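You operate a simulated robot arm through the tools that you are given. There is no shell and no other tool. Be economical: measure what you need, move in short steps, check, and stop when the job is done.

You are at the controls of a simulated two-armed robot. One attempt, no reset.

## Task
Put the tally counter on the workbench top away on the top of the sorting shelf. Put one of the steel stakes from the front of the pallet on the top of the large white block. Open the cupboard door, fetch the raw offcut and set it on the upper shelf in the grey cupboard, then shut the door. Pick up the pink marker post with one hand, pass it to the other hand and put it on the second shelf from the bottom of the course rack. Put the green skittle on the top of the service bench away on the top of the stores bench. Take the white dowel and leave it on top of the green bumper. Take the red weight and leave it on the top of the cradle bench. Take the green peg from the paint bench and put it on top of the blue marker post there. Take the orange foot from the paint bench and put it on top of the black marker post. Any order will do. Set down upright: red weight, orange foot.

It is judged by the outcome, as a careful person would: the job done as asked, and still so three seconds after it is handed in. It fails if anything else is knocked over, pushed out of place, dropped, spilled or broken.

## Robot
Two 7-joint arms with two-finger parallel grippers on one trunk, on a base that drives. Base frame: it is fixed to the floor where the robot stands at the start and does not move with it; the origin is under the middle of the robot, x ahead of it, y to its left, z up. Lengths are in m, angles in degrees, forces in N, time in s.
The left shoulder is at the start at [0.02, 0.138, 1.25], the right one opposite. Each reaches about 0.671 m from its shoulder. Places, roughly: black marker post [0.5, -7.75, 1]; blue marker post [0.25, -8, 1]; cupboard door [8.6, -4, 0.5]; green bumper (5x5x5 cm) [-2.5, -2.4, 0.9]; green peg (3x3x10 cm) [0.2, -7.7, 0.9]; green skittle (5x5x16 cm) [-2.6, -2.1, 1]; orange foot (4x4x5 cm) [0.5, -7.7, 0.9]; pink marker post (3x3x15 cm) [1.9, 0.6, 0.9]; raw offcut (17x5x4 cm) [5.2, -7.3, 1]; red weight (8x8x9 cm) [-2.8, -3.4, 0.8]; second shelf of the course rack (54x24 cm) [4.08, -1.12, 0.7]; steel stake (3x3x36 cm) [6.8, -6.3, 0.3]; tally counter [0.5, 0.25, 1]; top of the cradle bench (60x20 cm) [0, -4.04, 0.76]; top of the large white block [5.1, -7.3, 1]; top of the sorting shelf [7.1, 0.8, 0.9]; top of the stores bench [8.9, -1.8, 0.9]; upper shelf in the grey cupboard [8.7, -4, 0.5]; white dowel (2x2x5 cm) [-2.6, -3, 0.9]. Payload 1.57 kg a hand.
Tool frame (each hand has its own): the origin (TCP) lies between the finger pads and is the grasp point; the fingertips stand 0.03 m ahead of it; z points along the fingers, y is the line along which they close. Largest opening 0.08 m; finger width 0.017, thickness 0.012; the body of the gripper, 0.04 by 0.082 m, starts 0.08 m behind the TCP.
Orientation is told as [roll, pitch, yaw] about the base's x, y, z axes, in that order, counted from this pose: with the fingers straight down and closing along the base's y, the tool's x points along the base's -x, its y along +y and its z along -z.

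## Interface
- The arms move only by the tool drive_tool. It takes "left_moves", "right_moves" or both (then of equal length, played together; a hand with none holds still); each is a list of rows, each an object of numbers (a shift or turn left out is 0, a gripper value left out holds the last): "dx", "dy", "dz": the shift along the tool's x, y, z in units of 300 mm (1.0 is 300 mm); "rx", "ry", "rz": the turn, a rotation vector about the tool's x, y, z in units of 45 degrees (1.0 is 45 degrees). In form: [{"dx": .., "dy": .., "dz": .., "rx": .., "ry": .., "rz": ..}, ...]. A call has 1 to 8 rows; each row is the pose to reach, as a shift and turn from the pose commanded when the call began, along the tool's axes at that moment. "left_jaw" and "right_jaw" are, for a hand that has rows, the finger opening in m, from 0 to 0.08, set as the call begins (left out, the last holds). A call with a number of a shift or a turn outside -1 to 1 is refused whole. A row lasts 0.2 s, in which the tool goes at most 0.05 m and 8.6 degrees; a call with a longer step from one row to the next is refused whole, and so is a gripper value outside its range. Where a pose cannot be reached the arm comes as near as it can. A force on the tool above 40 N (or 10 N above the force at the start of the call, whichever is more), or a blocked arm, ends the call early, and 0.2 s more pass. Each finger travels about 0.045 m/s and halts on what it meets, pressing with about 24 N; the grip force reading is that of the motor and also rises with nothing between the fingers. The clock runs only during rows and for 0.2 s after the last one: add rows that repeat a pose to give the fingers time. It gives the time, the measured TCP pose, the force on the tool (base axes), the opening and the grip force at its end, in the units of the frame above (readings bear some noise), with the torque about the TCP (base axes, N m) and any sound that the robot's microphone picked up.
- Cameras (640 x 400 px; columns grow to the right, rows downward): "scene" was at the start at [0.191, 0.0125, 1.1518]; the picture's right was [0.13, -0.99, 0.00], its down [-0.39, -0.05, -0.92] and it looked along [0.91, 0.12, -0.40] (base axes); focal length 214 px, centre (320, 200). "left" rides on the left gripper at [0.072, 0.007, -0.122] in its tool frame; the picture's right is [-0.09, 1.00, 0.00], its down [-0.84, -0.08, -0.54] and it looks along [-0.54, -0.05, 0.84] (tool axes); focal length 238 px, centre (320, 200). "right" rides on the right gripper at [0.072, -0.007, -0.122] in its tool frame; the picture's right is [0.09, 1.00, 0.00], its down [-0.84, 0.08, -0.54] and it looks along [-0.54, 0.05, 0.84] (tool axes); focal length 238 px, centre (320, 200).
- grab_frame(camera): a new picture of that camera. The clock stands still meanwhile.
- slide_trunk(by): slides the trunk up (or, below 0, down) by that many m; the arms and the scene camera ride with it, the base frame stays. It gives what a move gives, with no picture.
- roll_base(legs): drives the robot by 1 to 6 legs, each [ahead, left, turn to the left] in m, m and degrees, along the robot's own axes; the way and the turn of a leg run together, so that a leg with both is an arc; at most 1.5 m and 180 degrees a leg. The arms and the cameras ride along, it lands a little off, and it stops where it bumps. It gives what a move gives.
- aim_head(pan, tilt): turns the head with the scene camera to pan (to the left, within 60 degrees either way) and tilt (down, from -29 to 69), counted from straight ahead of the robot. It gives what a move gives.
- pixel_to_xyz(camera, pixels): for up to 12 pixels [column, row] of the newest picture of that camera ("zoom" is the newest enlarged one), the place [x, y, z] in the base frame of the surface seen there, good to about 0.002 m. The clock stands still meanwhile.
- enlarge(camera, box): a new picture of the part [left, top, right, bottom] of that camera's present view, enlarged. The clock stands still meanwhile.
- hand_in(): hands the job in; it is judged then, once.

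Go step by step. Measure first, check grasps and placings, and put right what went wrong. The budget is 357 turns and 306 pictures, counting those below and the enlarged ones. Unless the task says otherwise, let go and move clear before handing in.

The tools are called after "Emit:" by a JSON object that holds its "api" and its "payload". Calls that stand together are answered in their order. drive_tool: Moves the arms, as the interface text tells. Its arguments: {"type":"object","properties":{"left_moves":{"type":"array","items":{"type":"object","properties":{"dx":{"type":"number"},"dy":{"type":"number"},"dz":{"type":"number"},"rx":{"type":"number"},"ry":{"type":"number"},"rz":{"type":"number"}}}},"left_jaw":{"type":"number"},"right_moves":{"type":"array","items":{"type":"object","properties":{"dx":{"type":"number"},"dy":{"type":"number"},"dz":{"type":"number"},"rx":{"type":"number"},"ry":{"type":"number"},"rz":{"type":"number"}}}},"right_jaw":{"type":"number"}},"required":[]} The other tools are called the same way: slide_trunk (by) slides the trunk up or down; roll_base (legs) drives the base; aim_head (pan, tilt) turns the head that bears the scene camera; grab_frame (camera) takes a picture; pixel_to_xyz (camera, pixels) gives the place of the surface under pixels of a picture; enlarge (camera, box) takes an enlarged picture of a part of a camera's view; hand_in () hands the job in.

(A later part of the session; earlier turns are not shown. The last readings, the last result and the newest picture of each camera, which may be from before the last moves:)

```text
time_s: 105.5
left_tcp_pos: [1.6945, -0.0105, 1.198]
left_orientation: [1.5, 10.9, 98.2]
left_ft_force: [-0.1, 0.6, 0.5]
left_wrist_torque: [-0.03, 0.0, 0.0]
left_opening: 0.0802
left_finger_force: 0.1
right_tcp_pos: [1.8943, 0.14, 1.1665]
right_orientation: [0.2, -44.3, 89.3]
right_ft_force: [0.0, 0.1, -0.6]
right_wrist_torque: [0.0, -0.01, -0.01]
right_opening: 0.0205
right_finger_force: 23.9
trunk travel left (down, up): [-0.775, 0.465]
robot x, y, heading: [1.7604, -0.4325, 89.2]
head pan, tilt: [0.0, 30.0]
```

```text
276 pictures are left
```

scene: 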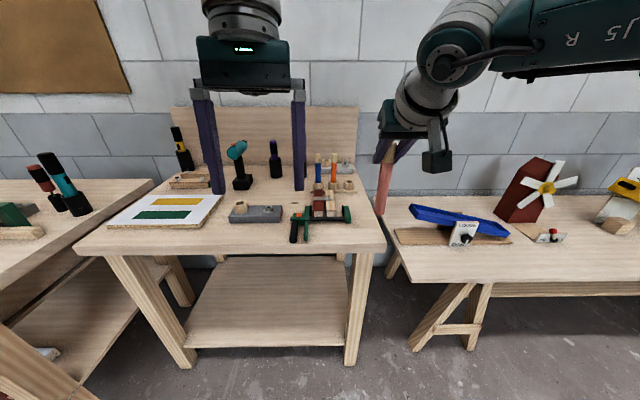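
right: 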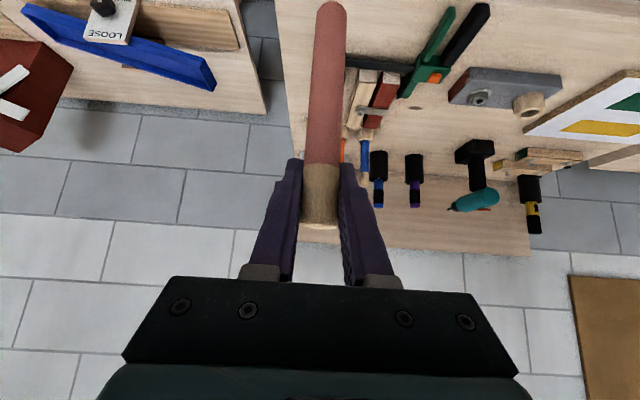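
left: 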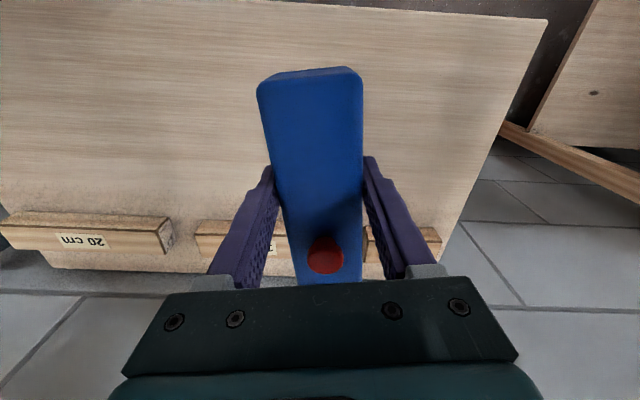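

The post is held upright, bottom at z≈1.05. For the handover I'll first move the left hand out to the left and level it, then start yawing it.

Emit:
{"api": "drive_tool", "payload": {"left_moves": [{"dy": 0.15, "ry": -0.1}, {"dy": 0.3, "ry": -0.2}, {"dy": 0.45, "ry": -0.242}, {"dy": 0.6, "ry": -0.242}]}}

Emit:
{"api": "drive_tool", "payload": {"left_moves": [{"rz": 0.18}, {"rz": 0.36}, {"rz": 0.54}, {"rz": 0.72}, {"rz": 0.9}, {"rz": 1}]}}

Emit:
{"api": "drive_tool", "payload": {"left_moves": [{"rz": 0.18}, {"rz": 0.36}, {"rz": 0.54}, {"rz": 0.72}, {"rz": 0.9}, {"rz": 1}]}}

```text
time_s: 106.5
left_tcp_pos: [1.5349, 0.0411, 1.1904]
left_orientation: [2.0, 2.2, 97.0]
left_ft_force: [0.2, -0.3, -0.4]
left_wrist_torque: [0.0, -0.02, -0.02]
left_opening: 0.0799
left_finger_force: 0.0
left hand out of reach, approached as far as the arm can: row 1, 2, 3, 4
right_tcp_pos: [1.8932, 0.1394, 1.1654]
right_orientation: [0.0, -44.3, 89.2]
right_ft_force: [-0.8, 0.5, -0.7]
right_wrist_torque: [0.03, -0.03, -0.01]
right_opening: 0.0207
right_finger_force: 23.8
trunk travel left (down, up): [-0.775, 0.465]
robot x, y, heading: [1.7592, -0.4319, 89.3]
head pan, tilt: [0.0, 30.0]
```

```text
time_s: 107.9
left_tcp_pos: [1.5315, 0.0488, 1.2054]
left_orientation: [1.0, 1.3, 52.8]
left_ft_force: [-0.6, -0.4, -0.5]
left_wrist_torque: [-0.01, 0.0, 0.03]
left_opening: 0.0801
left_finger_force: 0.2
right_tcp_pos: [1.8928, 0.1395, 1.1659]
right_orientation: [0.1, -44.3, 89.1]
right_ft_force: [-0.4, -1.0, 0.4]
right_wrist_torque: [0.01, -0.02, 0.02]
right_opening: 0.0203
right_finger_force: 24.1
trunk travel left (down, up): [-0.775, 0.465]
robot x, y, heading: [1.7559, -0.4345, 89.1]
head pan, tilt: [0.0, 30.0]
```

```text
time_s: 109.3
left_tcp_pos: [1.533, 0.0479, 1.206]
left_orientation: [-0.3, 1.6, 7.7]
left_ft_force: [0.5, 0.4, 0.2]
left_wrist_torque: [0.0, -0.01, 0.02]
left_opening: 0.08
left_finger_force: 0.1
right_tcp_pos: [1.8923, 0.1396, 1.1665]
right_orientation: [0.1, -44.3, 89.1]
right_ft_force: [-0.8, 0.0, -0.7]
right_wrist_torque: [0.0, 0.0, 0.03]
right_opening: 0.0204
right_finger_force: 24.4
trunk travel left (down, up): [-0.775, 0.465]
robot x, y, heading: [1.7588, -0.4307, 89.2]
head pan, tilt: [0.0, 30.0]
```

Yaw worked. Now I'll tilt the left hand toward the right while bringing the right hand with the post to centre.

Emit:
{"api": "drive_tool", "payload": {"left_moves": [{"ry": -0.17}, {"ry": -0.34}, {"ry": -0.51}, {"ry": -0.68}, {"ry": -0.85}, {"ry": -1}], "right_moves": [{"dx": 0.062, "dy": 0.06, "dz": -0.06}, {"dx": 0.124, "dy": 0.12, "dz": -0.12}, {"dx": 0.186, "dy": 0.18, "dz": -0.18}, {"dx": 0.248, "dy": 0.24, "dz": -0.24}, {"dx": 0.31, "dy": 0.3, "dz": -0.3}, {"dx": 0.368, "dy": 0.353, "dz": -0.358}]}}

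Emit:
{"api": "grab_frame", "payload": {"camera": "scene"}}

Emit:
{"api": "grab_frame", "payload": {"camera": "left"}}

```text
time_s: 110.7
left_tcp_pos: [1.5312, 0.0366, 1.2052]
left_orientation: [-0.2, -43.7, 8.1]
left_ft_force: [-0.4, 0.1, -1.7]
left_wrist_torque: [-0.03, -0.02, 0.0]
left_opening: 0.0801
left_finger_force: 0.1
left hand out of reach, approached as far as the arm can: row 1, 2, 5, 6
right_tcp_pos: [1.7862, -0.0126, 1.1677]
right_orientation: [0.1, -44.3, 89.1]
right_ft_force: [0.7, -0.4, 0.6]
right_wrist_torque: [0.0, 0.04, 0.0]
right_opening: 0.0205
right_finger_force: 23.7
trunk travel left (down, up): [-0.775, 0.465]
robot x, y, heading: [1.7615, -0.4328, 89.3]
head pan, tilt: [0.0, 30.0]
```

```text
275 pictures are left
```

scene: 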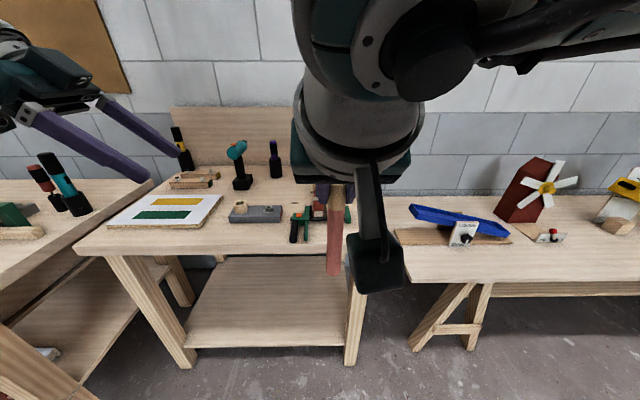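

```text
274 pictures are left
```

left: 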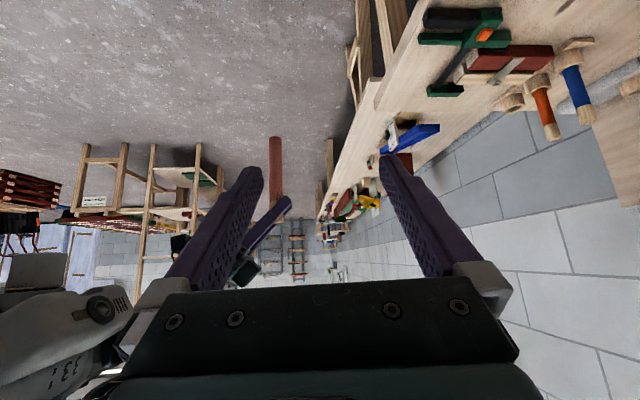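

The post hangs at (1.786, -0.013), between z 1.05 and 1.20. I'll bring the left hand to a pre-grasp 9 cm from its lower part and tilt it flatter.

Emit:
{"api": "drive_tool", "payload": {"left_moves": [{"dx": -0.044, "dy": -0.057, "dz": 0.113, "ry": -0.1}, {"dx": -0.088, "dy": -0.114, "dz": 0.226, "ry": -0.2}, {"dx": -0.132, "dy": -0.17, "dz": 0.339, "ry": -0.3}, {"dx": -0.176, "dy": -0.226, "dz": 0.452, "ry": -0.4}, {"dx": -0.22, "dy": -0.283, "dz": 0.565, "ry": -0.48}, {"dx": -0.22, "dy": -0.283, "dz": 0.565, "ry": -0.48}], "left_jaw": 0.06}}

Emit:
{"api": "grab_frame", "payload": {"camera": "scene"}}

Emit:
{"api": "grab_frame", "payload": {"camera": "left"}}

```text
time_s: 112.1
left_tcp_pos: [1.7087, -0.0303, 1.1251]
left_orientation: [-0.4, -65.1, 8.3]
left_ft_force: [-0.2, 0.4, -0.3]
left_wrist_torque: [0.02, 0.01, -0.02]
left_opening: 0.0603
left_finger_force: 0.1
right_tcp_pos: [1.785, -0.0137, 1.1693]
right_orientation: [0.0, -44.3, 89.2]
right_ft_force: [-0.7, -0.2, -0.4]
right_wrist_torque: [-0.02, 0.0, -0.02]
right_opening: 0.0207
right_finger_force: 24.0
trunk travel left (down, up): [-0.775, 0.465]
robot x, y, heading: [1.7554, -0.4337, 89.2]
head pan, tilt: [0.0, 30.0]
```

```text
273 pictures are left
```

scene: 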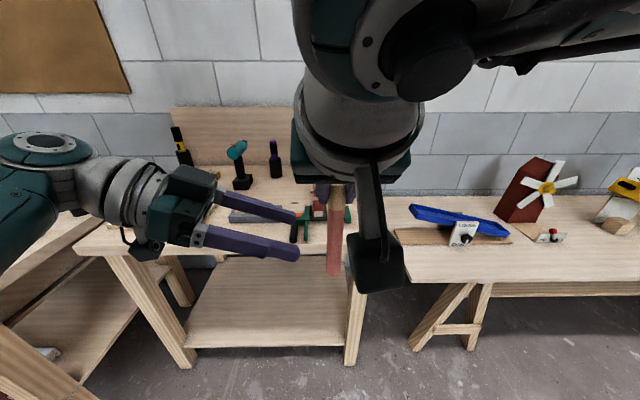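

```text
272 pictures are left
```

left: 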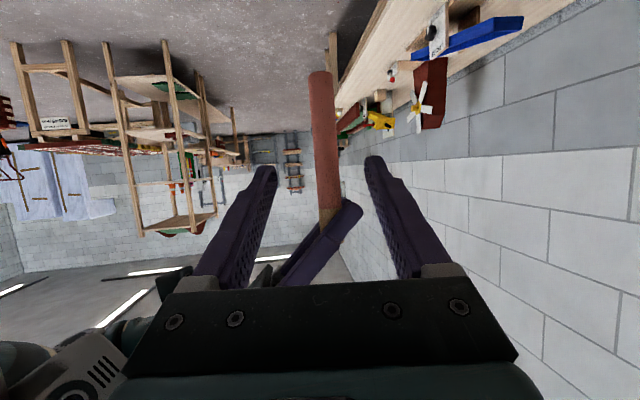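

The post lies centred between the left fingers. I'll check the post's ends with depth before advancing.

Emit:
{"api": "pixel_to_xyz", "payload": {"camera": "left", "pixels": [[320, 74], [323, 110], [326, 160], [328, 195]]}}

Emit:
{"api": "pixel_to_xyz", "payload": {"camera": "scene", "pixels": [[334, 272], [335, 240], [337, 200]]}}

```text
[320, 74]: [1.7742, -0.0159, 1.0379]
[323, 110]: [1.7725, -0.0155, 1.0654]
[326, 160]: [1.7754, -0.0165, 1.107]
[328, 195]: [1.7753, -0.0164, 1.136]
```

```text
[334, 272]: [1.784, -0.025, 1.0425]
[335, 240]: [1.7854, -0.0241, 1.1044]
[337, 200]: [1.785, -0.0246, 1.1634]
```

The post axis is (1.785, -0.0145), bottom at 1.037. I'll advance the left hand to z≈1.09 and close it.

Emit:
{"api": "drive_tool", "payload": {"left_moves": [{"dy": 0.014, "dz": 0.1}, {"dy": 0.014, "dz": 0.2}, {"dx": -0.005, "dy": 0.014, "dz": 0.287}, {"dx": -0.005, "dy": 0.014, "dz": 0.287}]}}

Emit:
{"api": "drive_tool", "payload": {"left_moves": [{"dz": 0}, {"dz": 0}, {"dz": 0}, {"dz": 0}, {"dz": 0}], "left_jaw": 0.005}}

Emit:
{"api": "enlarge", "payload": {"camera": "scene", "box": [170, 120, 430, 300]}}

```text
time_s: 113.1
left_tcp_pos: [1.7855, -0.0118, 1.0914]
left_orientation: [-0.3, -65.1, 8.2]
left_ft_force: [0.3, 0.1, 0.1]
left_wrist_torque: [0.03, 0.01, 0.05]
left_opening: 0.0601
left_finger_force: 0.1
right_tcp_pos: [1.7858, -0.0142, 1.1682]
right_orientation: [0.1, -44.3, 89.2]
right_ft_force: [0.7, 0.8, 0.4]
right_wrist_torque: [0.01, -0.02, 0.0]
right_opening: 0.0208
right_finger_force: 24.0
trunk travel left (down, up): [-0.775, 0.465]
robot x, y, heading: [1.7555, -0.4346, 89.0]
head pan, tilt: [0.0, 30.0]
```

```text
time_s: 114.3
left_tcp_pos: [1.7861, -0.013, 1.091]
left_orientation: [-0.5, -65.0, 8.2]
left_ft_force: [2.6, -12.3, 4.2]
left_wrist_torque: [0.4, 0.17, 0.1]
left_opening: 0.0204
left_finger_force: 23.8
right_tcp_pos: [1.7849, -0.0123, 1.1677]
right_orientation: [0.1, -44.3, 89.2]
right_ft_force: [-2.2, 11.7, -4.5]
right_wrist_torque: [0.53, -0.01, -0.06]
right_opening: 0.0202
right_finger_force: 24.2
trunk travel left (down, up): [-0.775, 0.465]
robot x, y, heading: [1.7576, -0.4314, 89.3]
head pan, tilt: [0.0, 30.0]
```

```text
2.22 times, centred on (300, 210) of scene
```

zoom: 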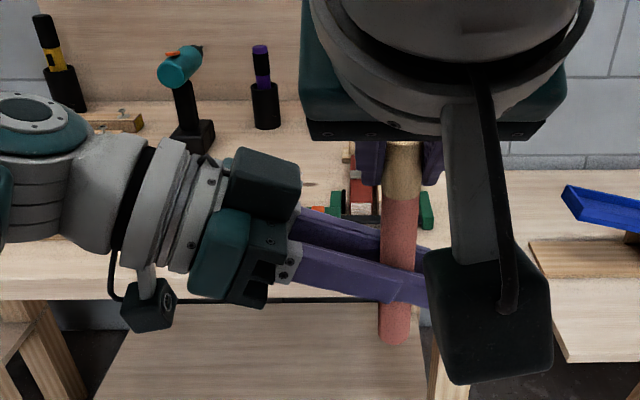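

Both hands grip it. I'll open the right hand and retreat it along its own axis.

Emit:
{"api": "drive_tool", "payload": {"right_moves": [{"dz": 0}, {"dz": 0}, {"dz": 0}, {"dz": 0}], "right_jaw": 0.06}}

Emit:
{"api": "drive_tool", "payload": {"right_moves": [{"dz": -0.1}, {"dz": -0.25}, {"dz": -0.35}, {"dz": -0.4, "dy": -0.12}, {"dz": -0.4, "dy": -0.25}, {"dz": -0.4, "dy": -0.4}, {"dz": -0.4, "dy": -0.5}]}}

Emit:
{"api": "grab_frame", "payload": {"camera": "scene"}}

```text
time_s: 115.3
left_tcp_pos: [1.7855, -0.0127, 1.0917]
left_orientation: [-0.4, -65.0, 8.2]
left_ft_force: [0.6, -0.3, 0.1]
left_wrist_torque: [0.0, -0.01, 0.02]
left_opening: 0.0206
left_finger_force: 23.6
right_tcp_pos: [1.7849, -0.0133, 1.1687]
right_orientation: [0.0, -44.3, 89.2]
right_ft_force: [-1.0, -1.0, 0.2]
right_wrist_torque: [-0.01, 0.01, -0.06]
right_opening: 0.06
right_finger_force: 0.1
trunk travel left (down, up): [-0.775, 0.465]
robot x, y, heading: [1.7603, -0.4347, 89.3]
head pan, tilt: [0.0, 30.0]
```

```text
time_s: 116.2
left_tcp_pos: [1.7854, -0.0121, 1.092]
left_orientation: [-0.4, -65.0, 8.3]
left_ft_force: [-0.5, -0.2, 0.9]
left_wrist_torque: [-0.01, -0.01, 0.0]
left_opening: 0.0206
left_finger_force: 23.8
right_tcp_pos: [1.7969, -0.0869, 1.2455]
right_orientation: [0.9, -45.1, 87.6]
right_ft_force: [-3.2, 8.7, -7.0]
right_wrist_torque: [0.49, -0.12, -0.47]
right_opening: 0.0599
right_finger_force: 0.0
trunk travel left (down, up): [-0.775, 0.465]
robot x, y, heading: [1.7565, -0.4348, 89.2]
head pan, tilt: [0.0, 30.0]
stopped in row 4 (right hand): the force on the tool passed its limit at 66 N (the readings are from after the stop); the commanded pose is now the measured one
```

```text
270 pictures are left
```

scene: 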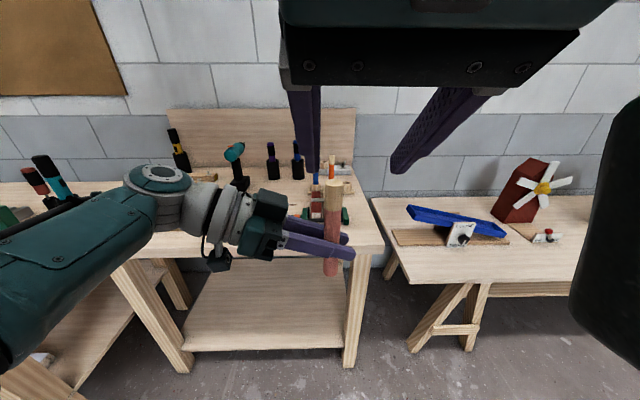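

The right hand's camera touched the robot's own body while backing up; the post is safe in the left hand. I'll move the right hand away to the right and slightly forward.

Emit:
{"api": "drive_tool", "payload": {"right_moves": [{"dy": -0.12, "dx": -0.02}, {"dy": -0.25, "dx": -0.05}, {"dy": -0.4, "dx": -0.08}, {"dy": -0.52, "dx": -0.1}]}}

Emit:
{"api": "aim_head", "payload": {"pan": -60, "tilt": 20}}

Emit:
{"api": "grab_frame", "payload": {"camera": "scene"}}

```text
time_s: 117.2
left_tcp_pos: [1.7848, -0.0128, 1.093]
left_orientation: [-0.4, -65.0, 8.2]
left_ft_force: [-0.8, -0.1, -0.2]
left_wrist_torque: [0.02, -0.02, -0.01]
left_opening: 0.0208
left_finger_force: 23.9
right_tcp_pos: [1.9526, -0.0688, 1.2646]
right_orientation: [0.9, -45.1, 87.9]
right_ft_force: [0.3, 0.1, -0.3]
right_wrist_torque: [-0.01, 0.02, 0.02]
right_opening: 0.0598
right_finger_force: 0.1
trunk travel left (down, up): [-0.775, 0.465]
robot x, y, heading: [1.7616, -0.4316, 89.2]
head pan, tilt: [0.0, 30.0]
```

```text
time_s: 118.5
left_tcp_pos: [1.7857, -0.0126, 1.0919]
left_orientation: [-0.3, -65.0, 8.2]
left_ft_force: [0.8, 0.5, 0.0]
left_wrist_torque: [-0.01, 0.0, 0.0]
left_opening: 0.0207
left_finger_force: 23.6
right_tcp_pos: [1.9526, -0.0695, 1.2647]
right_orientation: [0.9, -44.9, 87.8]
right_ft_force: [-0.7, 0.0, -0.1]
right_wrist_torque: [0.0, 0.02, 0.0]
right_opening: 0.0601
right_finger_force: 0.0
trunk travel left (down, up): [-0.775, 0.465]
robot x, y, heading: [1.7576, -0.4312, 89.2]
head pan, tilt: [-60.0, 20.0]
```

```text
269 pictures are left
```

scene: 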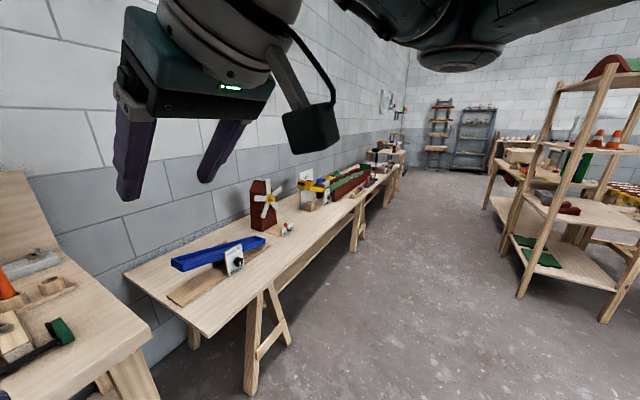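

I'll turn to face along the aisle and look at the course rack.

Emit:
{"api": "roll_base", "payload": {"legs": [[0, 0, -89], [0.6, 0, 0]]}}

Emit:
{"api": "aim_head", "payload": {"pan": -25, "tilt": 15}}

Emit:
{"api": "grab_frame", "payload": {"camera": "scene"}}

```text
time_s: 125.8
left_tcp_pos: [2.7826, -0.4654, 1.0922]
left_orientation: [-0.5, -65.0, -81.4]
left_ft_force: [-0.3, -0.3, 0.9]
left_wrist_torque: [0.01, 0.03, 0.0]
left_opening: 0.0207
left_finger_force: 23.9
right_tcp_pos: [2.7271, -0.6329, 1.2642]
right_orientation: [0.9, -44.9, -1.8]
right_ft_force: [0.8, -0.2, 0.3]
right_wrist_torque: [-0.01, 0.0, 0.01]
right_opening: 0.0597
right_finger_force: 0.2
trunk travel left (down, up): [-0.775, 0.465]
robot x, y, heading: [2.3621, -0.4441, -0.2]
head pan, tilt: [-60.0, 20.0]
```

```text
time_s: 126.8
left_tcp_pos: [2.783, -0.465, 1.0919]
left_orientation: [-0.4, -65.0, -81.3]
left_ft_force: [0.6, 0.7, 0.4]
left_wrist_torque: [-0.01, -0.02, 0.02]
left_opening: 0.0204
left_finger_force: 24.3
right_tcp_pos: [2.7286, -0.6349, 1.2635]
right_orientation: [0.8, -44.9, -1.9]
right_ft_force: [0.6, 0.3, -0.1]
right_wrist_torque: [-0.01, -0.02, 0.0]
right_opening: 0.0601
right_finger_force: 0.2
trunk travel left (down, up): [-0.775, 0.465]
robot x, y, heading: [2.3635, -0.4419, -0.5]
head pan, tilt: [-25.0, 15.0]
```

```text
268 pictures are left
```

scene: 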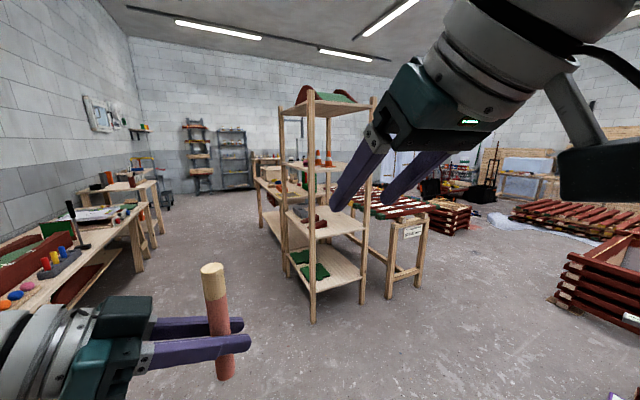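

The rack is at (325,200). I'll measure posts and shelves.

Emit:
{"api": "pixel_to_xyz", "payload": {"camera": "scene", "pixels": [[312, 310], [363, 298], [287, 272], [345, 222], [325, 235], [330, 285], [310, 270], [365, 225], [295, 222], [320, 168], [412, 230], [260, 195]]}}

Emit:
{"api": "enlarge", "payload": {"camera": "scene", "box": [240, 80, 440, 330]}}

```text
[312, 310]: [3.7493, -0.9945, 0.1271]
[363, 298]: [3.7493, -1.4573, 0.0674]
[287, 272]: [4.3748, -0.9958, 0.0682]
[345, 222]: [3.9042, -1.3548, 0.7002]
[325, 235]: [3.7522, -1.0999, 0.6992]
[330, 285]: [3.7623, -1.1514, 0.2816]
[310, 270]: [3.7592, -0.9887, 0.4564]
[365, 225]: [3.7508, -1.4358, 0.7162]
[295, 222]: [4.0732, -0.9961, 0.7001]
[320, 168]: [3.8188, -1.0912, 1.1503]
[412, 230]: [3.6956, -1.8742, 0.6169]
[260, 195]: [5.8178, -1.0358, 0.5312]
```

```text
1.60 times, centred on (340, 205) of scene
```

zoom: 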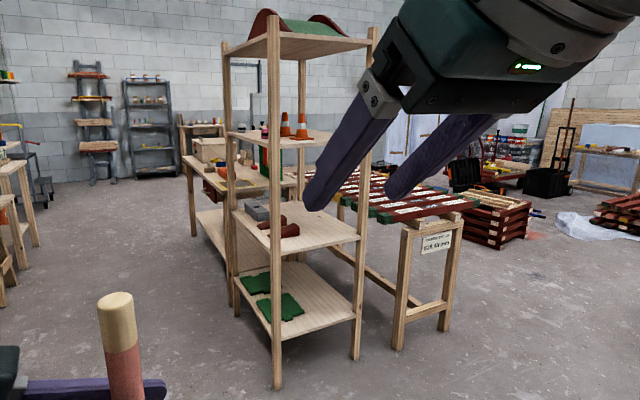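

The second shelf is at z 0.70, x 3.75–4.37, front edge y≈-0.995 facing the aisle. I'll turn the left hand to point forward and tuck the right hand aside.

Emit:
{"api": "drive_tool", "payload": {"left_moves": [{"rx": -0.15, "rz": -0.07}, {"rx": -0.3, "rz": -0.14}, {"rx": -0.45, "rz": -0.21}, {"rx": -0.6, "rz": -0.28}, {"rx": -0.75, "rz": -0.35}, {"rx": -0.85, "rz": -0.395}], "right_moves": [{"dy": -0.1, "dx": 0.04, "dz": -0.04}, {"dy": -0.2, "dx": 0.08, "dz": -0.08}, {"dy": -0.3, "dx": 0.12, "dz": -0.12}, {"dy": -0.4, "dx": 0.16, "dz": -0.16}, {"dy": -0.5, "dx": 0.2, "dz": -0.2}, {"dy": -0.6, "dx": 0.2, "dz": -0.2}]}}

Emit:
{"api": "drive_tool", "payload": {"left_moves": [{"rx": -0.15, "rz": -0.07}, {"rx": -0.3, "rz": -0.14}, {"rx": -0.45, "rz": -0.21}, {"rx": -0.6, "rz": -0.28}, {"rx": -0.75, "rz": -0.35}, {"rx": -0.75, "rz": -0.35}]}}

Emit:
{"api": "roll_base", "payload": {"legs": [[1.5, 0.06, 0], [0.25, 0, 0], [0, 0, -89.5]]}}

Emit:
{"api": "aim_head", "payload": {"pan": 0, "tilt": 35}}

Emit:
{"api": "grab_frame", "payload": {"camera": "scene"}}

```text
time_s: 128.2
left_tcp_pos: [2.7816, -0.4644, 1.0926]
left_orientation: [-0.2, -64.9, -39.2]
left_ft_force: [1.4, -0.4, 0.0]
left_wrist_torque: [0.04, 0.02, -0.02]
left_opening: 0.0207
left_finger_force: 23.5
right_tcp_pos: [2.6372, -0.8107, 1.2622]
right_orientation: [0.7, -44.8, -1.8]
right_ft_force: [-0.8, 0.6, 0.8]
right_wrist_torque: [0.04, 0.0, -0.03]
right_opening: 0.0601
right_finger_force: 0.0
right hand out of reach, approached as far as the arm can: row 1, 2, 3, 4, 5
trunk travel left (down, up): [-0.775, 0.465]
robot x, y, heading: [2.3609, -0.4394, -0.6]
head pan, tilt: [-25.0, 15.0]
```

```text
time_s: 129.1
left_tcp_pos: [2.7869, -0.4183, 1.0654]
left_orientation: [17.8, -62.0, -31.7]
left_ft_force: [-0.3, 0.0, -0.7]
left_wrist_torque: [0.0, -0.04, 0.02]
left_opening: 0.0205
left_finger_force: 23.8
right_tcp_pos: [2.6375, -0.8105, 1.2618]
right_orientation: [0.7, -45.0, -1.9]
right_ft_force: [0.7, -1.0, -0.1]
right_wrist_torque: [-0.02, 0.03, 0.0]
right_opening: 0.06
right_finger_force: 0.0
trunk travel left (down, up): [-0.775, 0.465]
robot x, y, heading: [2.3624, -0.4404, -0.8]
head pan, tilt: [-25.0, 15.0]
stopped in row 4 (left hand): the arm was blocked; the commanded pose is now the measured one
```

```text
refused: leg 1 is longer than a leg can be; nothing moved
```

```text
time_s: 130.0
left_tcp_pos: [2.7886, -0.4176, 1.0671]
left_orientation: [17.7, -62.0, -31.6]
left_ft_force: [-0.1, 1.2, -1.1]
left_wrist_torque: [0.0, 0.03, 0.0]
left_opening: 0.0205
left_finger_force: 24.1
right_tcp_pos: [2.6382, -0.8096, 1.2614]
right_orientation: [0.8, -44.9, -1.9]
right_ft_force: [-0.3, -0.1, 0.4]
right_wrist_torque: [-0.01, 0.03, -0.06]
right_opening: 0.06
right_finger_force: 0.0
trunk travel left (down, up): [-0.775, 0.465]
robot x, y, heading: [2.361, -0.4426, -0.8]
head pan, tilt: [0.0, 35.0]
```

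```text
266 pictures are left
```

scene: 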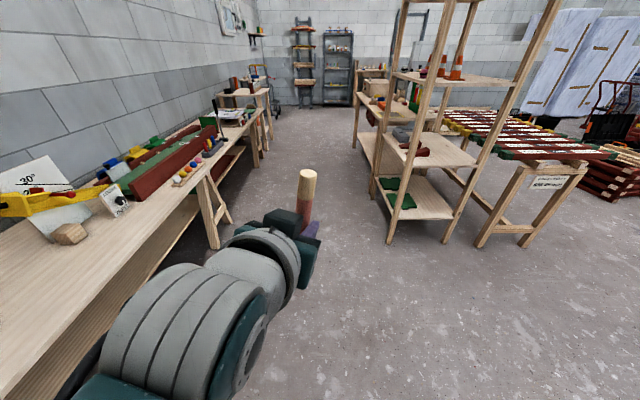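

The forward-pointing turn blocked because the hand was too close to the body. I'll first extend the left hand forward, then complete the turn.

Emit:
{"api": "drive_tool", "payload": {"left_moves": [{"dx": -0.07, "dy": 0.08, "dz": 0.09}, {"dx": -0.14, "dy": 0.16, "dz": 0.19}, {"dx": -0.215, "dy": 0.249, "dz": 0.282}, {"dx": -0.215, "dy": 0.249, "dz": 0.282, "rx": -0.12, "rz": -0.14}, {"dx": -0.215, "dy": 0.249, "dz": 0.282, "rx": -0.2, "rz": -0.25}, {"dx": -0.215, "dy": 0.249, "dz": 0.282, "rx": -0.238, "ry": -0.015, "rz": -0.318}]}}

Emit:
{"api": "grab_frame", "payload": {"camera": "scene"}}

```text
time_s: 131.6
left_tcp_pos: [2.9124, -0.3449, 1.0918]
left_orientation: [8.3, -65.1, -5.9]
left_ft_force: [-0.1, 0.9, -1.0]
left_wrist_torque: [-0.03, -0.02, -0.02]
left_opening: 0.0206
left_finger_force: 24.0
right_tcp_pos: [2.6381, -0.8112, 1.2611]
right_orientation: [0.8, -44.9, -1.9]
right_ft_force: [-1.3, 0.3, -0.1]
right_wrist_torque: [0.02, 0.01, -0.03]
right_opening: 0.06
right_finger_force: 0.0
trunk travel left (down, up): [-0.775, 0.465]
robot x, y, heading: [2.3669, -0.4406, -0.6]
head pan, tilt: [0.0, 35.0]
stopped in row 6 (left hand): the arm was blocked; the commanded pose is now the measured one
```

```text
265 pictures are left
```

scene: 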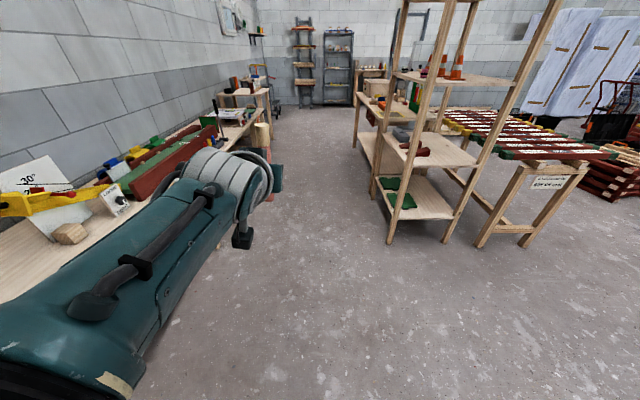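

Orientation is off by about 4°. I'll try the small remaining correction with the hand slightly further out.

Emit:
{"api": "drive_tool", "payload": {"left_moves": [{"dz": 0.05, "dy": -0.1, "rx": 0.03, "rz": -0.03}, {"dz": 0.1, "dy": -0.2, "rx": 0.066, "rz": -0.056}, {"dz": 0.1, "dy": -0.2, "rx": 0.066, "rz": -0.056}]}}

```text
time_s: 132.4
left_tcp_pos: [2.9363, -0.4084, 1.0792]
left_orientation: [-1.5, -64.9, 1.0]
left_ft_force: [-0.1, -0.8, 0.1]
left_wrist_torque: [-0.03, 0.0, -0.02]
left_opening: 0.0206
left_finger_force: 23.7
right_tcp_pos: [2.638, -0.811, 1.2613]
right_orientation: [0.7, -45.0, -1.8]
right_ft_force: [0.2, -0.6, 0.1]
right_wrist_torque: [0.0, 0.02, -0.02]
right_opening: 0.0598
right_finger_force: 0.1
trunk travel left (down, up): [-0.775, 0.465]
robot x, y, heading: [2.3619, -0.4427, -0.6]
head pan, tilt: [0.0, 35.0]
```

The post is upright again (tilt under 2°). I'll drive along the aisle and turn to face the rack's front.

Emit:
{"api": "roll_base", "payload": {"legs": [[0, 0.24, 0.6], [1.4, 0, 0], [0.38, 0, 0], [0, 0, -90]]}}

Emit:
{"api": "grab_frame", "payload": {"camera": "scene"}}

```text
time_s: 146.6
left_tcp_pos: [4.1691, -0.7917, 1.0791]
left_orientation: [-1.1, -65.0, -90.0]
left_ft_force: [-0.8, -0.4, 0.4]
left_wrist_torque: [0.01, 0.02, -0.02]
left_opening: 0.0204
left_finger_force: 24.2
right_tcp_pos: [3.7694, -0.4885, 1.2611]
right_orientation: [0.8, -45.0, -92.6]
right_ft_force: [0.1, -0.7, 0.6]
right_wrist_torque: [-0.01, 0.03, -0.01]
right_opening: 0.0603
right_finger_force: 0.1
trunk travel left (down, up): [-0.775, 0.465]
robot x, y, heading: [4.1435, -0.2151, -91.1]
head pan, tilt: [0.0, 35.0]
```

```text
264 pictures are left
```

scene: 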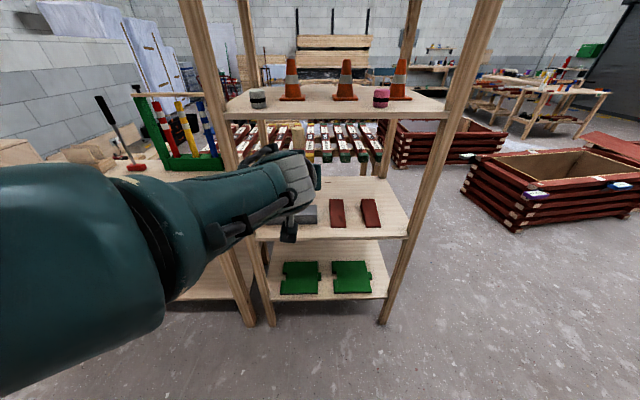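

I see the second shelf with two red blocks at (338,213) and (370,213) and grey items at (307,213). Measuring the free space.

Emit:
{"api": "pixel_to_xyz", "payload": {"camera": "scene", "pixels": [[338, 215], [371, 215], [307, 214], [320, 232], [390, 230], [360, 235], [395, 205], [350, 188], [375, 188], [403, 236], [415, 160], [250, 165]]}}

Emit:
{"api": "enlarge", "payload": {"camera": "scene", "box": [220, 80, 460, 260]}}

```text
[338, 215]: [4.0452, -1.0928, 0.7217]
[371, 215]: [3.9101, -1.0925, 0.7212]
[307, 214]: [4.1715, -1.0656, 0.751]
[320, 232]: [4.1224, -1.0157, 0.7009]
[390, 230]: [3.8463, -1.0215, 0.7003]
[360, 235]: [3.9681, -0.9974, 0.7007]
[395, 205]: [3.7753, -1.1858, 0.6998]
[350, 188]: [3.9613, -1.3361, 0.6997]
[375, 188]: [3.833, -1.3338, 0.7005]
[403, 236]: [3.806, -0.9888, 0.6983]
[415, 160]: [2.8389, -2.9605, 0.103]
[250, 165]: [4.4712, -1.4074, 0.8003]
```

```text
2.22 times, centred on (340, 170) of scene
```

zoom: 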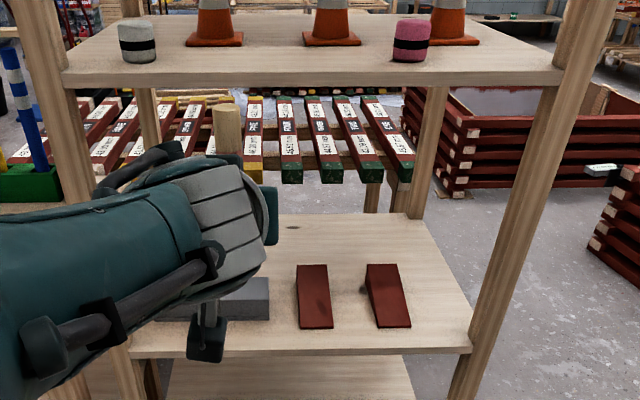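

The free spots are between or beside the red wedges. I'll measure their edges and height precisely.

Emit:
{"api": "pixel_to_xyz", "payload": {"camera": "zoom", "pixels": [[331, 320], [372, 320], [328, 275], [368, 272], [315, 268], [315, 320], [385, 268], [390, 320], [405, 318], [350, 300], [350, 340], [268, 300]]}}

```text
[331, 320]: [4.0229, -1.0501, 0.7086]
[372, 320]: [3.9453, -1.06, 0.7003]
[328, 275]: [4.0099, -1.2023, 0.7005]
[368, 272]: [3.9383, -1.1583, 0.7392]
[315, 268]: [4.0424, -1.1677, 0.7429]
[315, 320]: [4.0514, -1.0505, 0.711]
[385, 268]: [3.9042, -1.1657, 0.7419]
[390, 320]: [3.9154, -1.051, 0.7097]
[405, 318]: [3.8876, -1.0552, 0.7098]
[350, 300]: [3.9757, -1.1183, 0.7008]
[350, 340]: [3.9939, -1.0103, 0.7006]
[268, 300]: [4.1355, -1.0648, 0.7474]
```

The gap between the wedges is x 3.94–4.02. I'll aim for (3.98, -1.05): shift right, then lower the trunk, staying clear of the rack.

Emit:
{"api": "roll_base", "payload": {"legs": [[0, -0.19, 1.1]]}}

Emit:
{"api": "slide_trunk", "payload": {"by": -0.3}}

Emit:
{"api": "grab_frame", "payload": {"camera": "scene"}}

Emit:
{"api": "grab_frame", "payload": {"camera": "left"}}

```text
time_s: 148.1
left_tcp_pos: [3.9914, -0.7892, 1.0769]
left_orientation: [-1.2, -65.1, -88.7]
left_ft_force: [0.5, 0.4, -0.6]
left_wrist_torque: [0.02, 0.0, -0.02]
left_opening: 0.0202
left_finger_force: 23.6
right_tcp_pos: [3.5859, -0.4946, 1.2612]
right_orientation: [0.8, -44.9, -91.4]
right_ft_force: [0.1, -0.6, 0.2]
right_wrist_torque: [-0.03, -0.04, -0.05]
right_opening: 0.0602
right_finger_force: 0.1
trunk travel left (down, up): [-0.775, 0.465]
robot x, y, heading: [3.9523, -0.2152, -90.0]
head pan, tilt: [0.0, 35.0]
```

```text
time_s: 151.1
left_tcp_pos: [3.9921, -0.789, 0.7777]
left_orientation: [-1.1, -65.1, -88.8]
left_ft_force: [-0.5, -0.5, -0.4]
left_wrist_torque: [-0.01, -0.01, 0.0]
left_opening: 0.0204
left_finger_force: 24.8
right_tcp_pos: [3.5858, -0.4938, 0.9608]
right_orientation: [0.8, -44.9, -91.4]
right_ft_force: [0.6, 0.1, -0.7]
right_wrist_torque: [0.01, 0.02, 0.0]
right_opening: 0.0601
right_finger_force: 0.1
trunk travel left (down, up): [-0.475, 0.765]
robot x, y, heading: [3.9533, -0.2149, -90.0]
head pan, tilt: [0.0, 35.0]
```

```text
262 pictures are left
```

scene: 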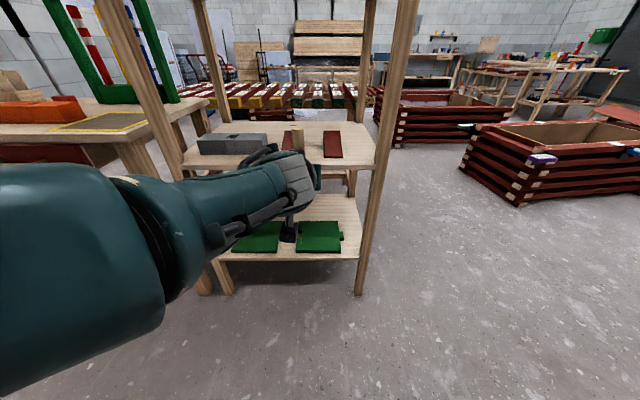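

```text
261 pictures are left
```

left: 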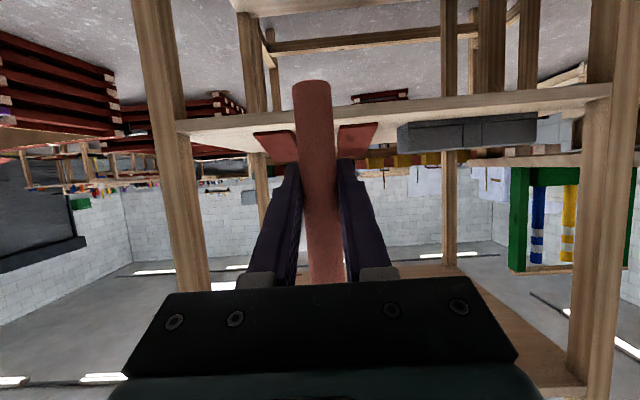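

I'll check the post's bottom height before entering.

Emit:
{"api": "pixel_to_xyz", "payload": {"camera": "left", "pixels": [[312, 88], [318, 150], [322, 260], [275, 143], [357, 138], [390, 105]]}}

```text
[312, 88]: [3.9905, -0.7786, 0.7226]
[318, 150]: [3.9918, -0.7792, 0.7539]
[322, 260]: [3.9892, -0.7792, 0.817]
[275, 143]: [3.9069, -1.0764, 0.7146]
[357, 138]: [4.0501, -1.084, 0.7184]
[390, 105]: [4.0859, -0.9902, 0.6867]
```

The post bottom is at 0.722, 2 cm above the shelf. I'll go ahead 0.26 m.

Emit:
{"api": "roll_base", "payload": {"legs": [[0.26, -0.011, 0]]}}

Emit:
{"api": "grab_frame", "payload": {"camera": "left"}}

Emit:
{"api": "enlarge", "payload": {"camera": "scene", "box": [180, 80, 420, 300]}}

```text
time_s: 153.0
left_tcp_pos: [3.9832, -1.0499, 0.7783]
left_orientation: [-1.2, -65.1, -88.5]
left_ft_force: [-0.2, -0.8, -0.5]
left_wrist_torque: [0.0, -0.01, -0.01]
left_opening: 0.0202
left_finger_force: 24.3
right_tcp_pos: [3.5761, -0.7565, 0.9611]
right_orientation: [0.8, -44.8, -91.2]
right_ft_force: [0.1, 0.6, 0.0]
right_wrist_torque: [0.02, -0.03, 0.02]
right_opening: 0.0602
right_finger_force: 0.0
trunk travel left (down, up): [-0.475, 0.765]
robot x, y, heading: [3.9421, -0.4743, -89.7]
head pan, tilt: [0.0, 35.0]
```

```text
260 pictures are left
```

left: 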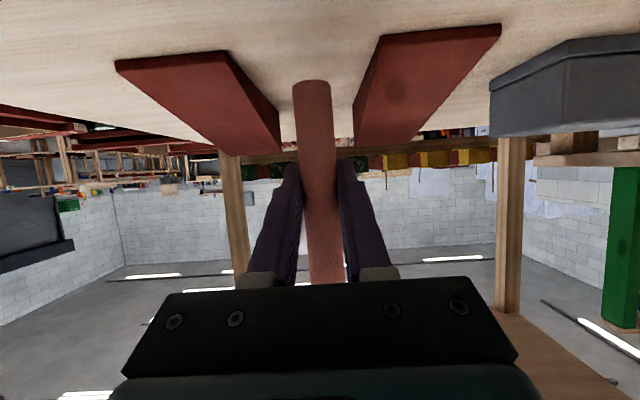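

```text
1.82 times, centred on (300, 190) of scene
```

zoom: 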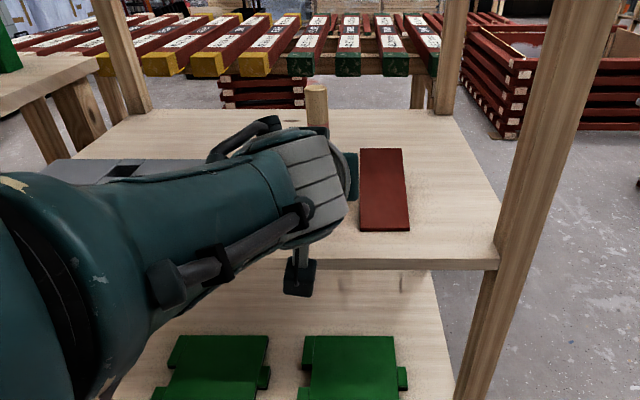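

Centred between the wedges. I'll lower until there is contact.

Emit:
{"api": "slide_trunk", "payload": {"by": -0.02}}

Emit:
{"api": "pixel_to_xyz", "payload": {"camera": "left", "pixels": [[312, 88]]}}

```text
time_s: 153.7
left_tcp_pos: [3.9816, -1.0498, 0.7592]
left_orientation: [-1.0, -65.2, -88.6]
left_ft_force: [0.6, 1.3, 7.9]
left_wrist_torque: [0.0, -0.04, 0.02]
left_opening: 0.0206
left_finger_force: 23.6
right_tcp_pos: [3.5754, -0.7575, 0.9406]
right_orientation: [0.8, -44.9, -91.2]
right_ft_force: [-0.1, -1.6, -1.0]
right_wrist_torque: [0.01, 0.03, 0.02]
right_opening: 0.0598
right_finger_force: 0.1
trunk travel left (down, up): [-0.455, 0.785]
robot x, y, heading: [3.942, -0.475, -89.9]
head pan, tilt: [0.0, 35.0]
```

```text
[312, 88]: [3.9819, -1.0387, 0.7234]
```

Contact (7.9 N up). I'll open just enough and withdraw straight back.

Emit:
{"api": "drive_tool", "payload": {"left_moves": [{"dz": 0}, {"dz": 0}, {"dz": 0}], "left_jaw": 0.036}}

Emit:
{"api": "grab_frame", "payload": {"camera": "left"}}

Emit:
{"api": "roll_base", "payload": {"legs": [[-0.27, 0, 0]]}}

Emit:
{"api": "grab_frame", "payload": {"camera": "left"}}

```text
time_s: 154.5
left_tcp_pos: [3.9836, -1.0485, 0.7566]
left_orientation: [-1.0, -65.0, -88.5]
left_ft_force: [0.4, 0.7, 0.3]
left_wrist_torque: [0.03, 0.01, 0.01]
left_opening: 0.0358
left_finger_force: 0.1
right_tcp_pos: [3.5757, -0.7566, 0.9404]
right_orientation: [0.8, -44.9, -91.2]
right_ft_force: [0.1, 0.5, -0.5]
right_wrist_torque: [0.04, -0.01, 0.03]
right_opening: 0.0599
right_finger_force: 0.1
trunk travel left (down, up): [-0.455, 0.785]
robot x, y, heading: [3.9436, -0.475, -89.9]
head pan, tilt: [0.0, 35.0]
```

```text
258 pictures are left
```

left: 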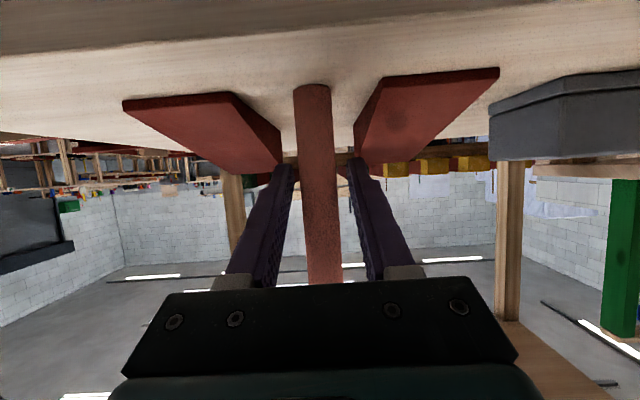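

```text
time_s: 156.4
left_tcp_pos: [3.9826, -0.7784, 0.7585]
left_orientation: [-1.2, -65.0, -88.4]
left_ft_force: [-1.0, -1.0, 1.1]
left_wrist_torque: [-0.02, -0.01, 0.0]
left_opening: 0.0357
left_finger_force: 0.0
right_tcp_pos: [3.5759, -0.4863, 0.9409]
right_orientation: [0.8, -44.9, -91.0]
right_ft_force: [0.3, 0.0, -0.5]
right_wrist_torque: [0.02, -0.01, -0.01]
right_opening: 0.0598
right_finger_force: 0.0
trunk travel left (down, up): [-0.455, 0.785]
robot x, y, heading: [3.9399, -0.2059, -89.5]
head pan, tilt: [0.0, 35.0]
```

```text
257 pictures are left
```

left: 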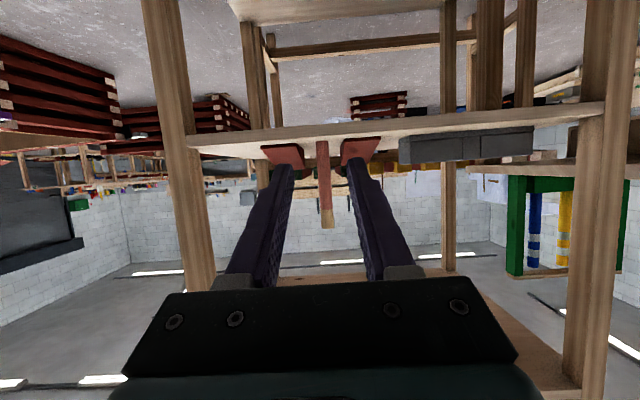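

The pink post stands between the wedges. Next I'll raise the trunk and strafe back toward the start, then look toward the service bench at (-2.6,-2.5).

Emit:
{"api": "slide_trunk", "payload": {"by": 0.25}}

Emit:
{"api": "roll_base", "payload": {"legs": [[0, -0.7, 0], [0.2, -1.0, 0], [0, -1.5, 0], [0, -0.6, 0]]}}

Emit:
{"api": "aim_head", "payload": {"pan": -50, "tilt": 15}}

Emit:
{"api": "grab_frame", "payload": {"camera": "scene"}}

```text
time_s: 159.0
left_tcp_pos: [3.9823, -0.778, 1.0076]
left_orientation: [-1.1, -65.0, -88.4]
left_ft_force: [0.5, 0.8, 0.4]
left_wrist_torque: [-0.01, -0.04, 0.02]
left_opening: 0.036
left_finger_force: 0.0
right_tcp_pos: [3.5761, -0.486, 1.1915]
right_orientation: [0.9, -44.9, -91.0]
right_ft_force: [-0.8, -0.6, 0.5]
right_wrist_torque: [-0.03, 0.02, -0.03]
right_opening: 0.0604
right_finger_force: 0.1
trunk travel left (down, up): [-0.705, 0.535]
robot x, y, heading: [3.94, -0.204, -89.5]
head pan, tilt: [0.0, 35.0]
```

```text
time_s: 177.5
left_tcp_pos: [0.2328, -1.0466, 1.0071]
left_orientation: [-1.1, -65.0, -87.8]
left_ft_force: [-0.3, -0.3, 0.5]
left_wrist_torque: [-0.03, 0.03, 0.0]
left_opening: 0.0359
left_finger_force: 0.2
right_tcp_pos: [-0.177, -0.7586, 1.1918]
right_orientation: [0.8, -44.9, -90.6]
right_ft_force: [0.0, 0.4, 0.9]
right_wrist_torque: [0.0, 0.01, -0.01]
right_opening: 0.0601
right_finger_force: 0.0
trunk travel left (down, up): [-0.705, 0.535]
robot x, y, heading: [0.1859, -0.4758, -89.3]
head pan, tilt: [0.0, 35.0]
```

```text
time_s: 178.7
left_tcp_pos: [0.2333, -1.0467, 1.0079]
left_orientation: [-1.1, -65.0, -87.9]
left_ft_force: [0.2, -0.6, 0.7]
left_wrist_torque: [0.05, 0.01, 0.01]
left_opening: 0.036
left_finger_force: 0.0
right_tcp_pos: [-0.1768, -0.7569, 1.1917]
right_orientation: [0.9, -45.0, -90.5]
right_ft_force: [-0.1, -0.9, 0.3]
right_wrist_torque: [-0.01, 0.02, -0.01]
right_opening: 0.0599
right_finger_force: 0.0
trunk travel left (down, up): [-0.705, 0.535]
robot x, y, heading: [0.1838, -0.476, -89.0]
head pan, tilt: [-50.0, 15.0]
```

```text
256 pictures are left
```

scene: 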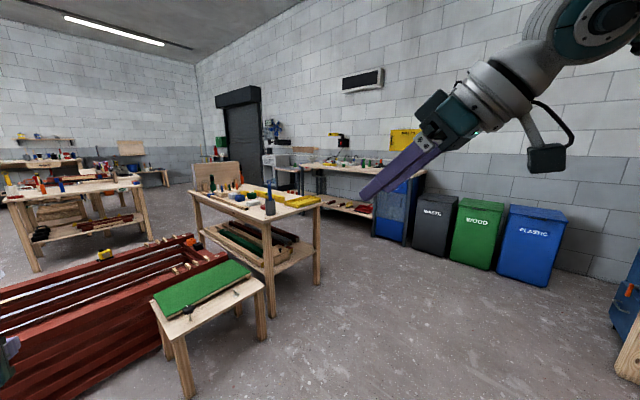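

Measuring the benches seen: the near one at (255,200), the wall one at (350,170), the far left one at (80,190).

Emit:
{"api": "pixel_to_xyz", "payload": {"camera": "scene", "pixels": [[255, 205], [270, 300], [315, 280], [235, 190], [340, 172], [390, 175], [80, 190], [30, 265], [185, 390], [260, 335], [200, 260], [430, 200]]}}

Emit:
{"api": "enlarge", "payload": {"camera": "scene", "box": [180, 120, 440, 280]}}

```text
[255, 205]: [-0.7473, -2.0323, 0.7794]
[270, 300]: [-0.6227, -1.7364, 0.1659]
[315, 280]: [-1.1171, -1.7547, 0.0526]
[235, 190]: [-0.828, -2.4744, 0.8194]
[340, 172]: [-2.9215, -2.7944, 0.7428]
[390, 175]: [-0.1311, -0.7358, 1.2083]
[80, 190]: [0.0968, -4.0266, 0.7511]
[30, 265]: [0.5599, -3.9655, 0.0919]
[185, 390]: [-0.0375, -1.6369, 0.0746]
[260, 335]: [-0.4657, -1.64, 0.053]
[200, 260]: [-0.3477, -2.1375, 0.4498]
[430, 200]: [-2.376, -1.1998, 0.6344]
```

```text
2.46 times, centred on (310, 200) of scene
```

zoom: 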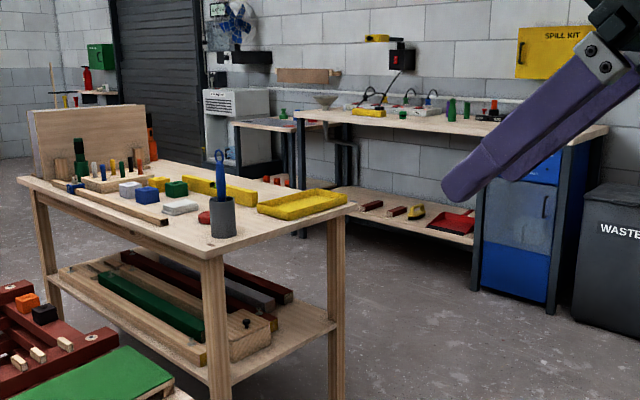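

The service bench is along the far wall at x≈-2.6. I'll turn to face -x, drive ahead and look at it.

Emit:
{"api": "roll_base", "payload": {"legs": [[0, 0, -91], [1.4, 0, 0], [0, 0.7, 0]]}}

Emit:
{"api": "aim_head", "payload": {"pan": 30, "tilt": 20}}

Emit:
{"api": "grab_frame", "payload": {"camera": "scene"}}

```text
time_s: 192.9
left_tcp_pos: [-1.7802, -1.1848, 1.007]
left_orientation: [-1.1, -65.0, 179.5]
left_ft_force: [0.3, -0.6, 0.0]
left_wrist_torque: [-0.01, 0.0, -0.01]
left_opening: 0.0362
left_finger_force: 0.1
right_tcp_pos: [-1.4726, -0.7866, 1.1917]
right_orientation: [0.9, -45.0, 176.9]
right_ft_force: [0.0, 0.7, 0.0]
right_wrist_torque: [0.02, 0.0, -0.01]
right_opening: 0.0598
right_finger_force: 0.1
trunk travel left (down, up): [-0.705, 0.535]
robot x, y, heading: [-1.2042, -1.1598, 178.1]
head pan, tilt: [-50.0, 15.0]
```

```text
time_s: 194.5
left_tcp_pos: [-1.7803, -1.1899, 1.0072]
left_orientation: [-0.3, -64.9, 179.1]
left_ft_force: [0.3, 0.2, 0.0]
left_wrist_torque: [0.0, -0.02, -0.03]
left_opening: 0.0359
left_finger_force: 0.1
right_tcp_pos: [-1.4727, -0.7878, 1.1914]
right_orientation: [0.8, -44.9, 176.9]
right_ft_force: [-0.4, -0.3, -0.3]
right_wrist_torque: [-0.02, -0.05, -0.02]
right_opening: 0.0599
right_finger_force: 0.1
trunk travel left (down, up): [-0.705, 0.535]
robot x, y, heading: [-1.2057, -1.1627, 178.2]
head pan, tilt: [30.0, 20.0]
```

```text
254 pictures are left
```

scene: 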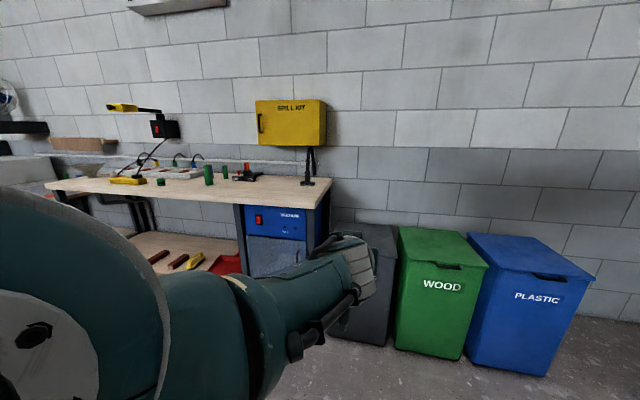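

Emit:
{"api": "enlarge", "payload": {"camera": "scene", "box": [40, 90, 340, 280]}}

Emit:
{"api": "pixel_to_xyz", "payload": {"camera": "scene", "pixels": [[208, 172], [222, 170], [160, 182], [320, 205], [240, 195], [60, 185], [250, 175], [130, 180], [190, 172], [305, 180], [240, 250], [60, 200]]}}

```text
2.11 times, centred on (190, 185) of scene
```

zoom: 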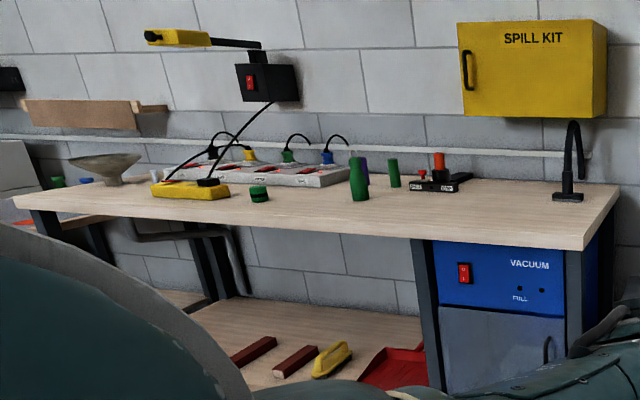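

```text
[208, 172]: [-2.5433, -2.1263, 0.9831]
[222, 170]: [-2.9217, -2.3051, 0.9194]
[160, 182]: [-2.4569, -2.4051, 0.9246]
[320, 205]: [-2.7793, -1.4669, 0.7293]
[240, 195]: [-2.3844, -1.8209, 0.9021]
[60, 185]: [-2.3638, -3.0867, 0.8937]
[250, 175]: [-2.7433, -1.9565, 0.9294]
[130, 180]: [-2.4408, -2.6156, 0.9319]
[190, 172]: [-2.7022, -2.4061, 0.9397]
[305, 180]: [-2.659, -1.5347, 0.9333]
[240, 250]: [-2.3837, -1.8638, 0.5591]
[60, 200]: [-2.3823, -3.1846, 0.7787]
```

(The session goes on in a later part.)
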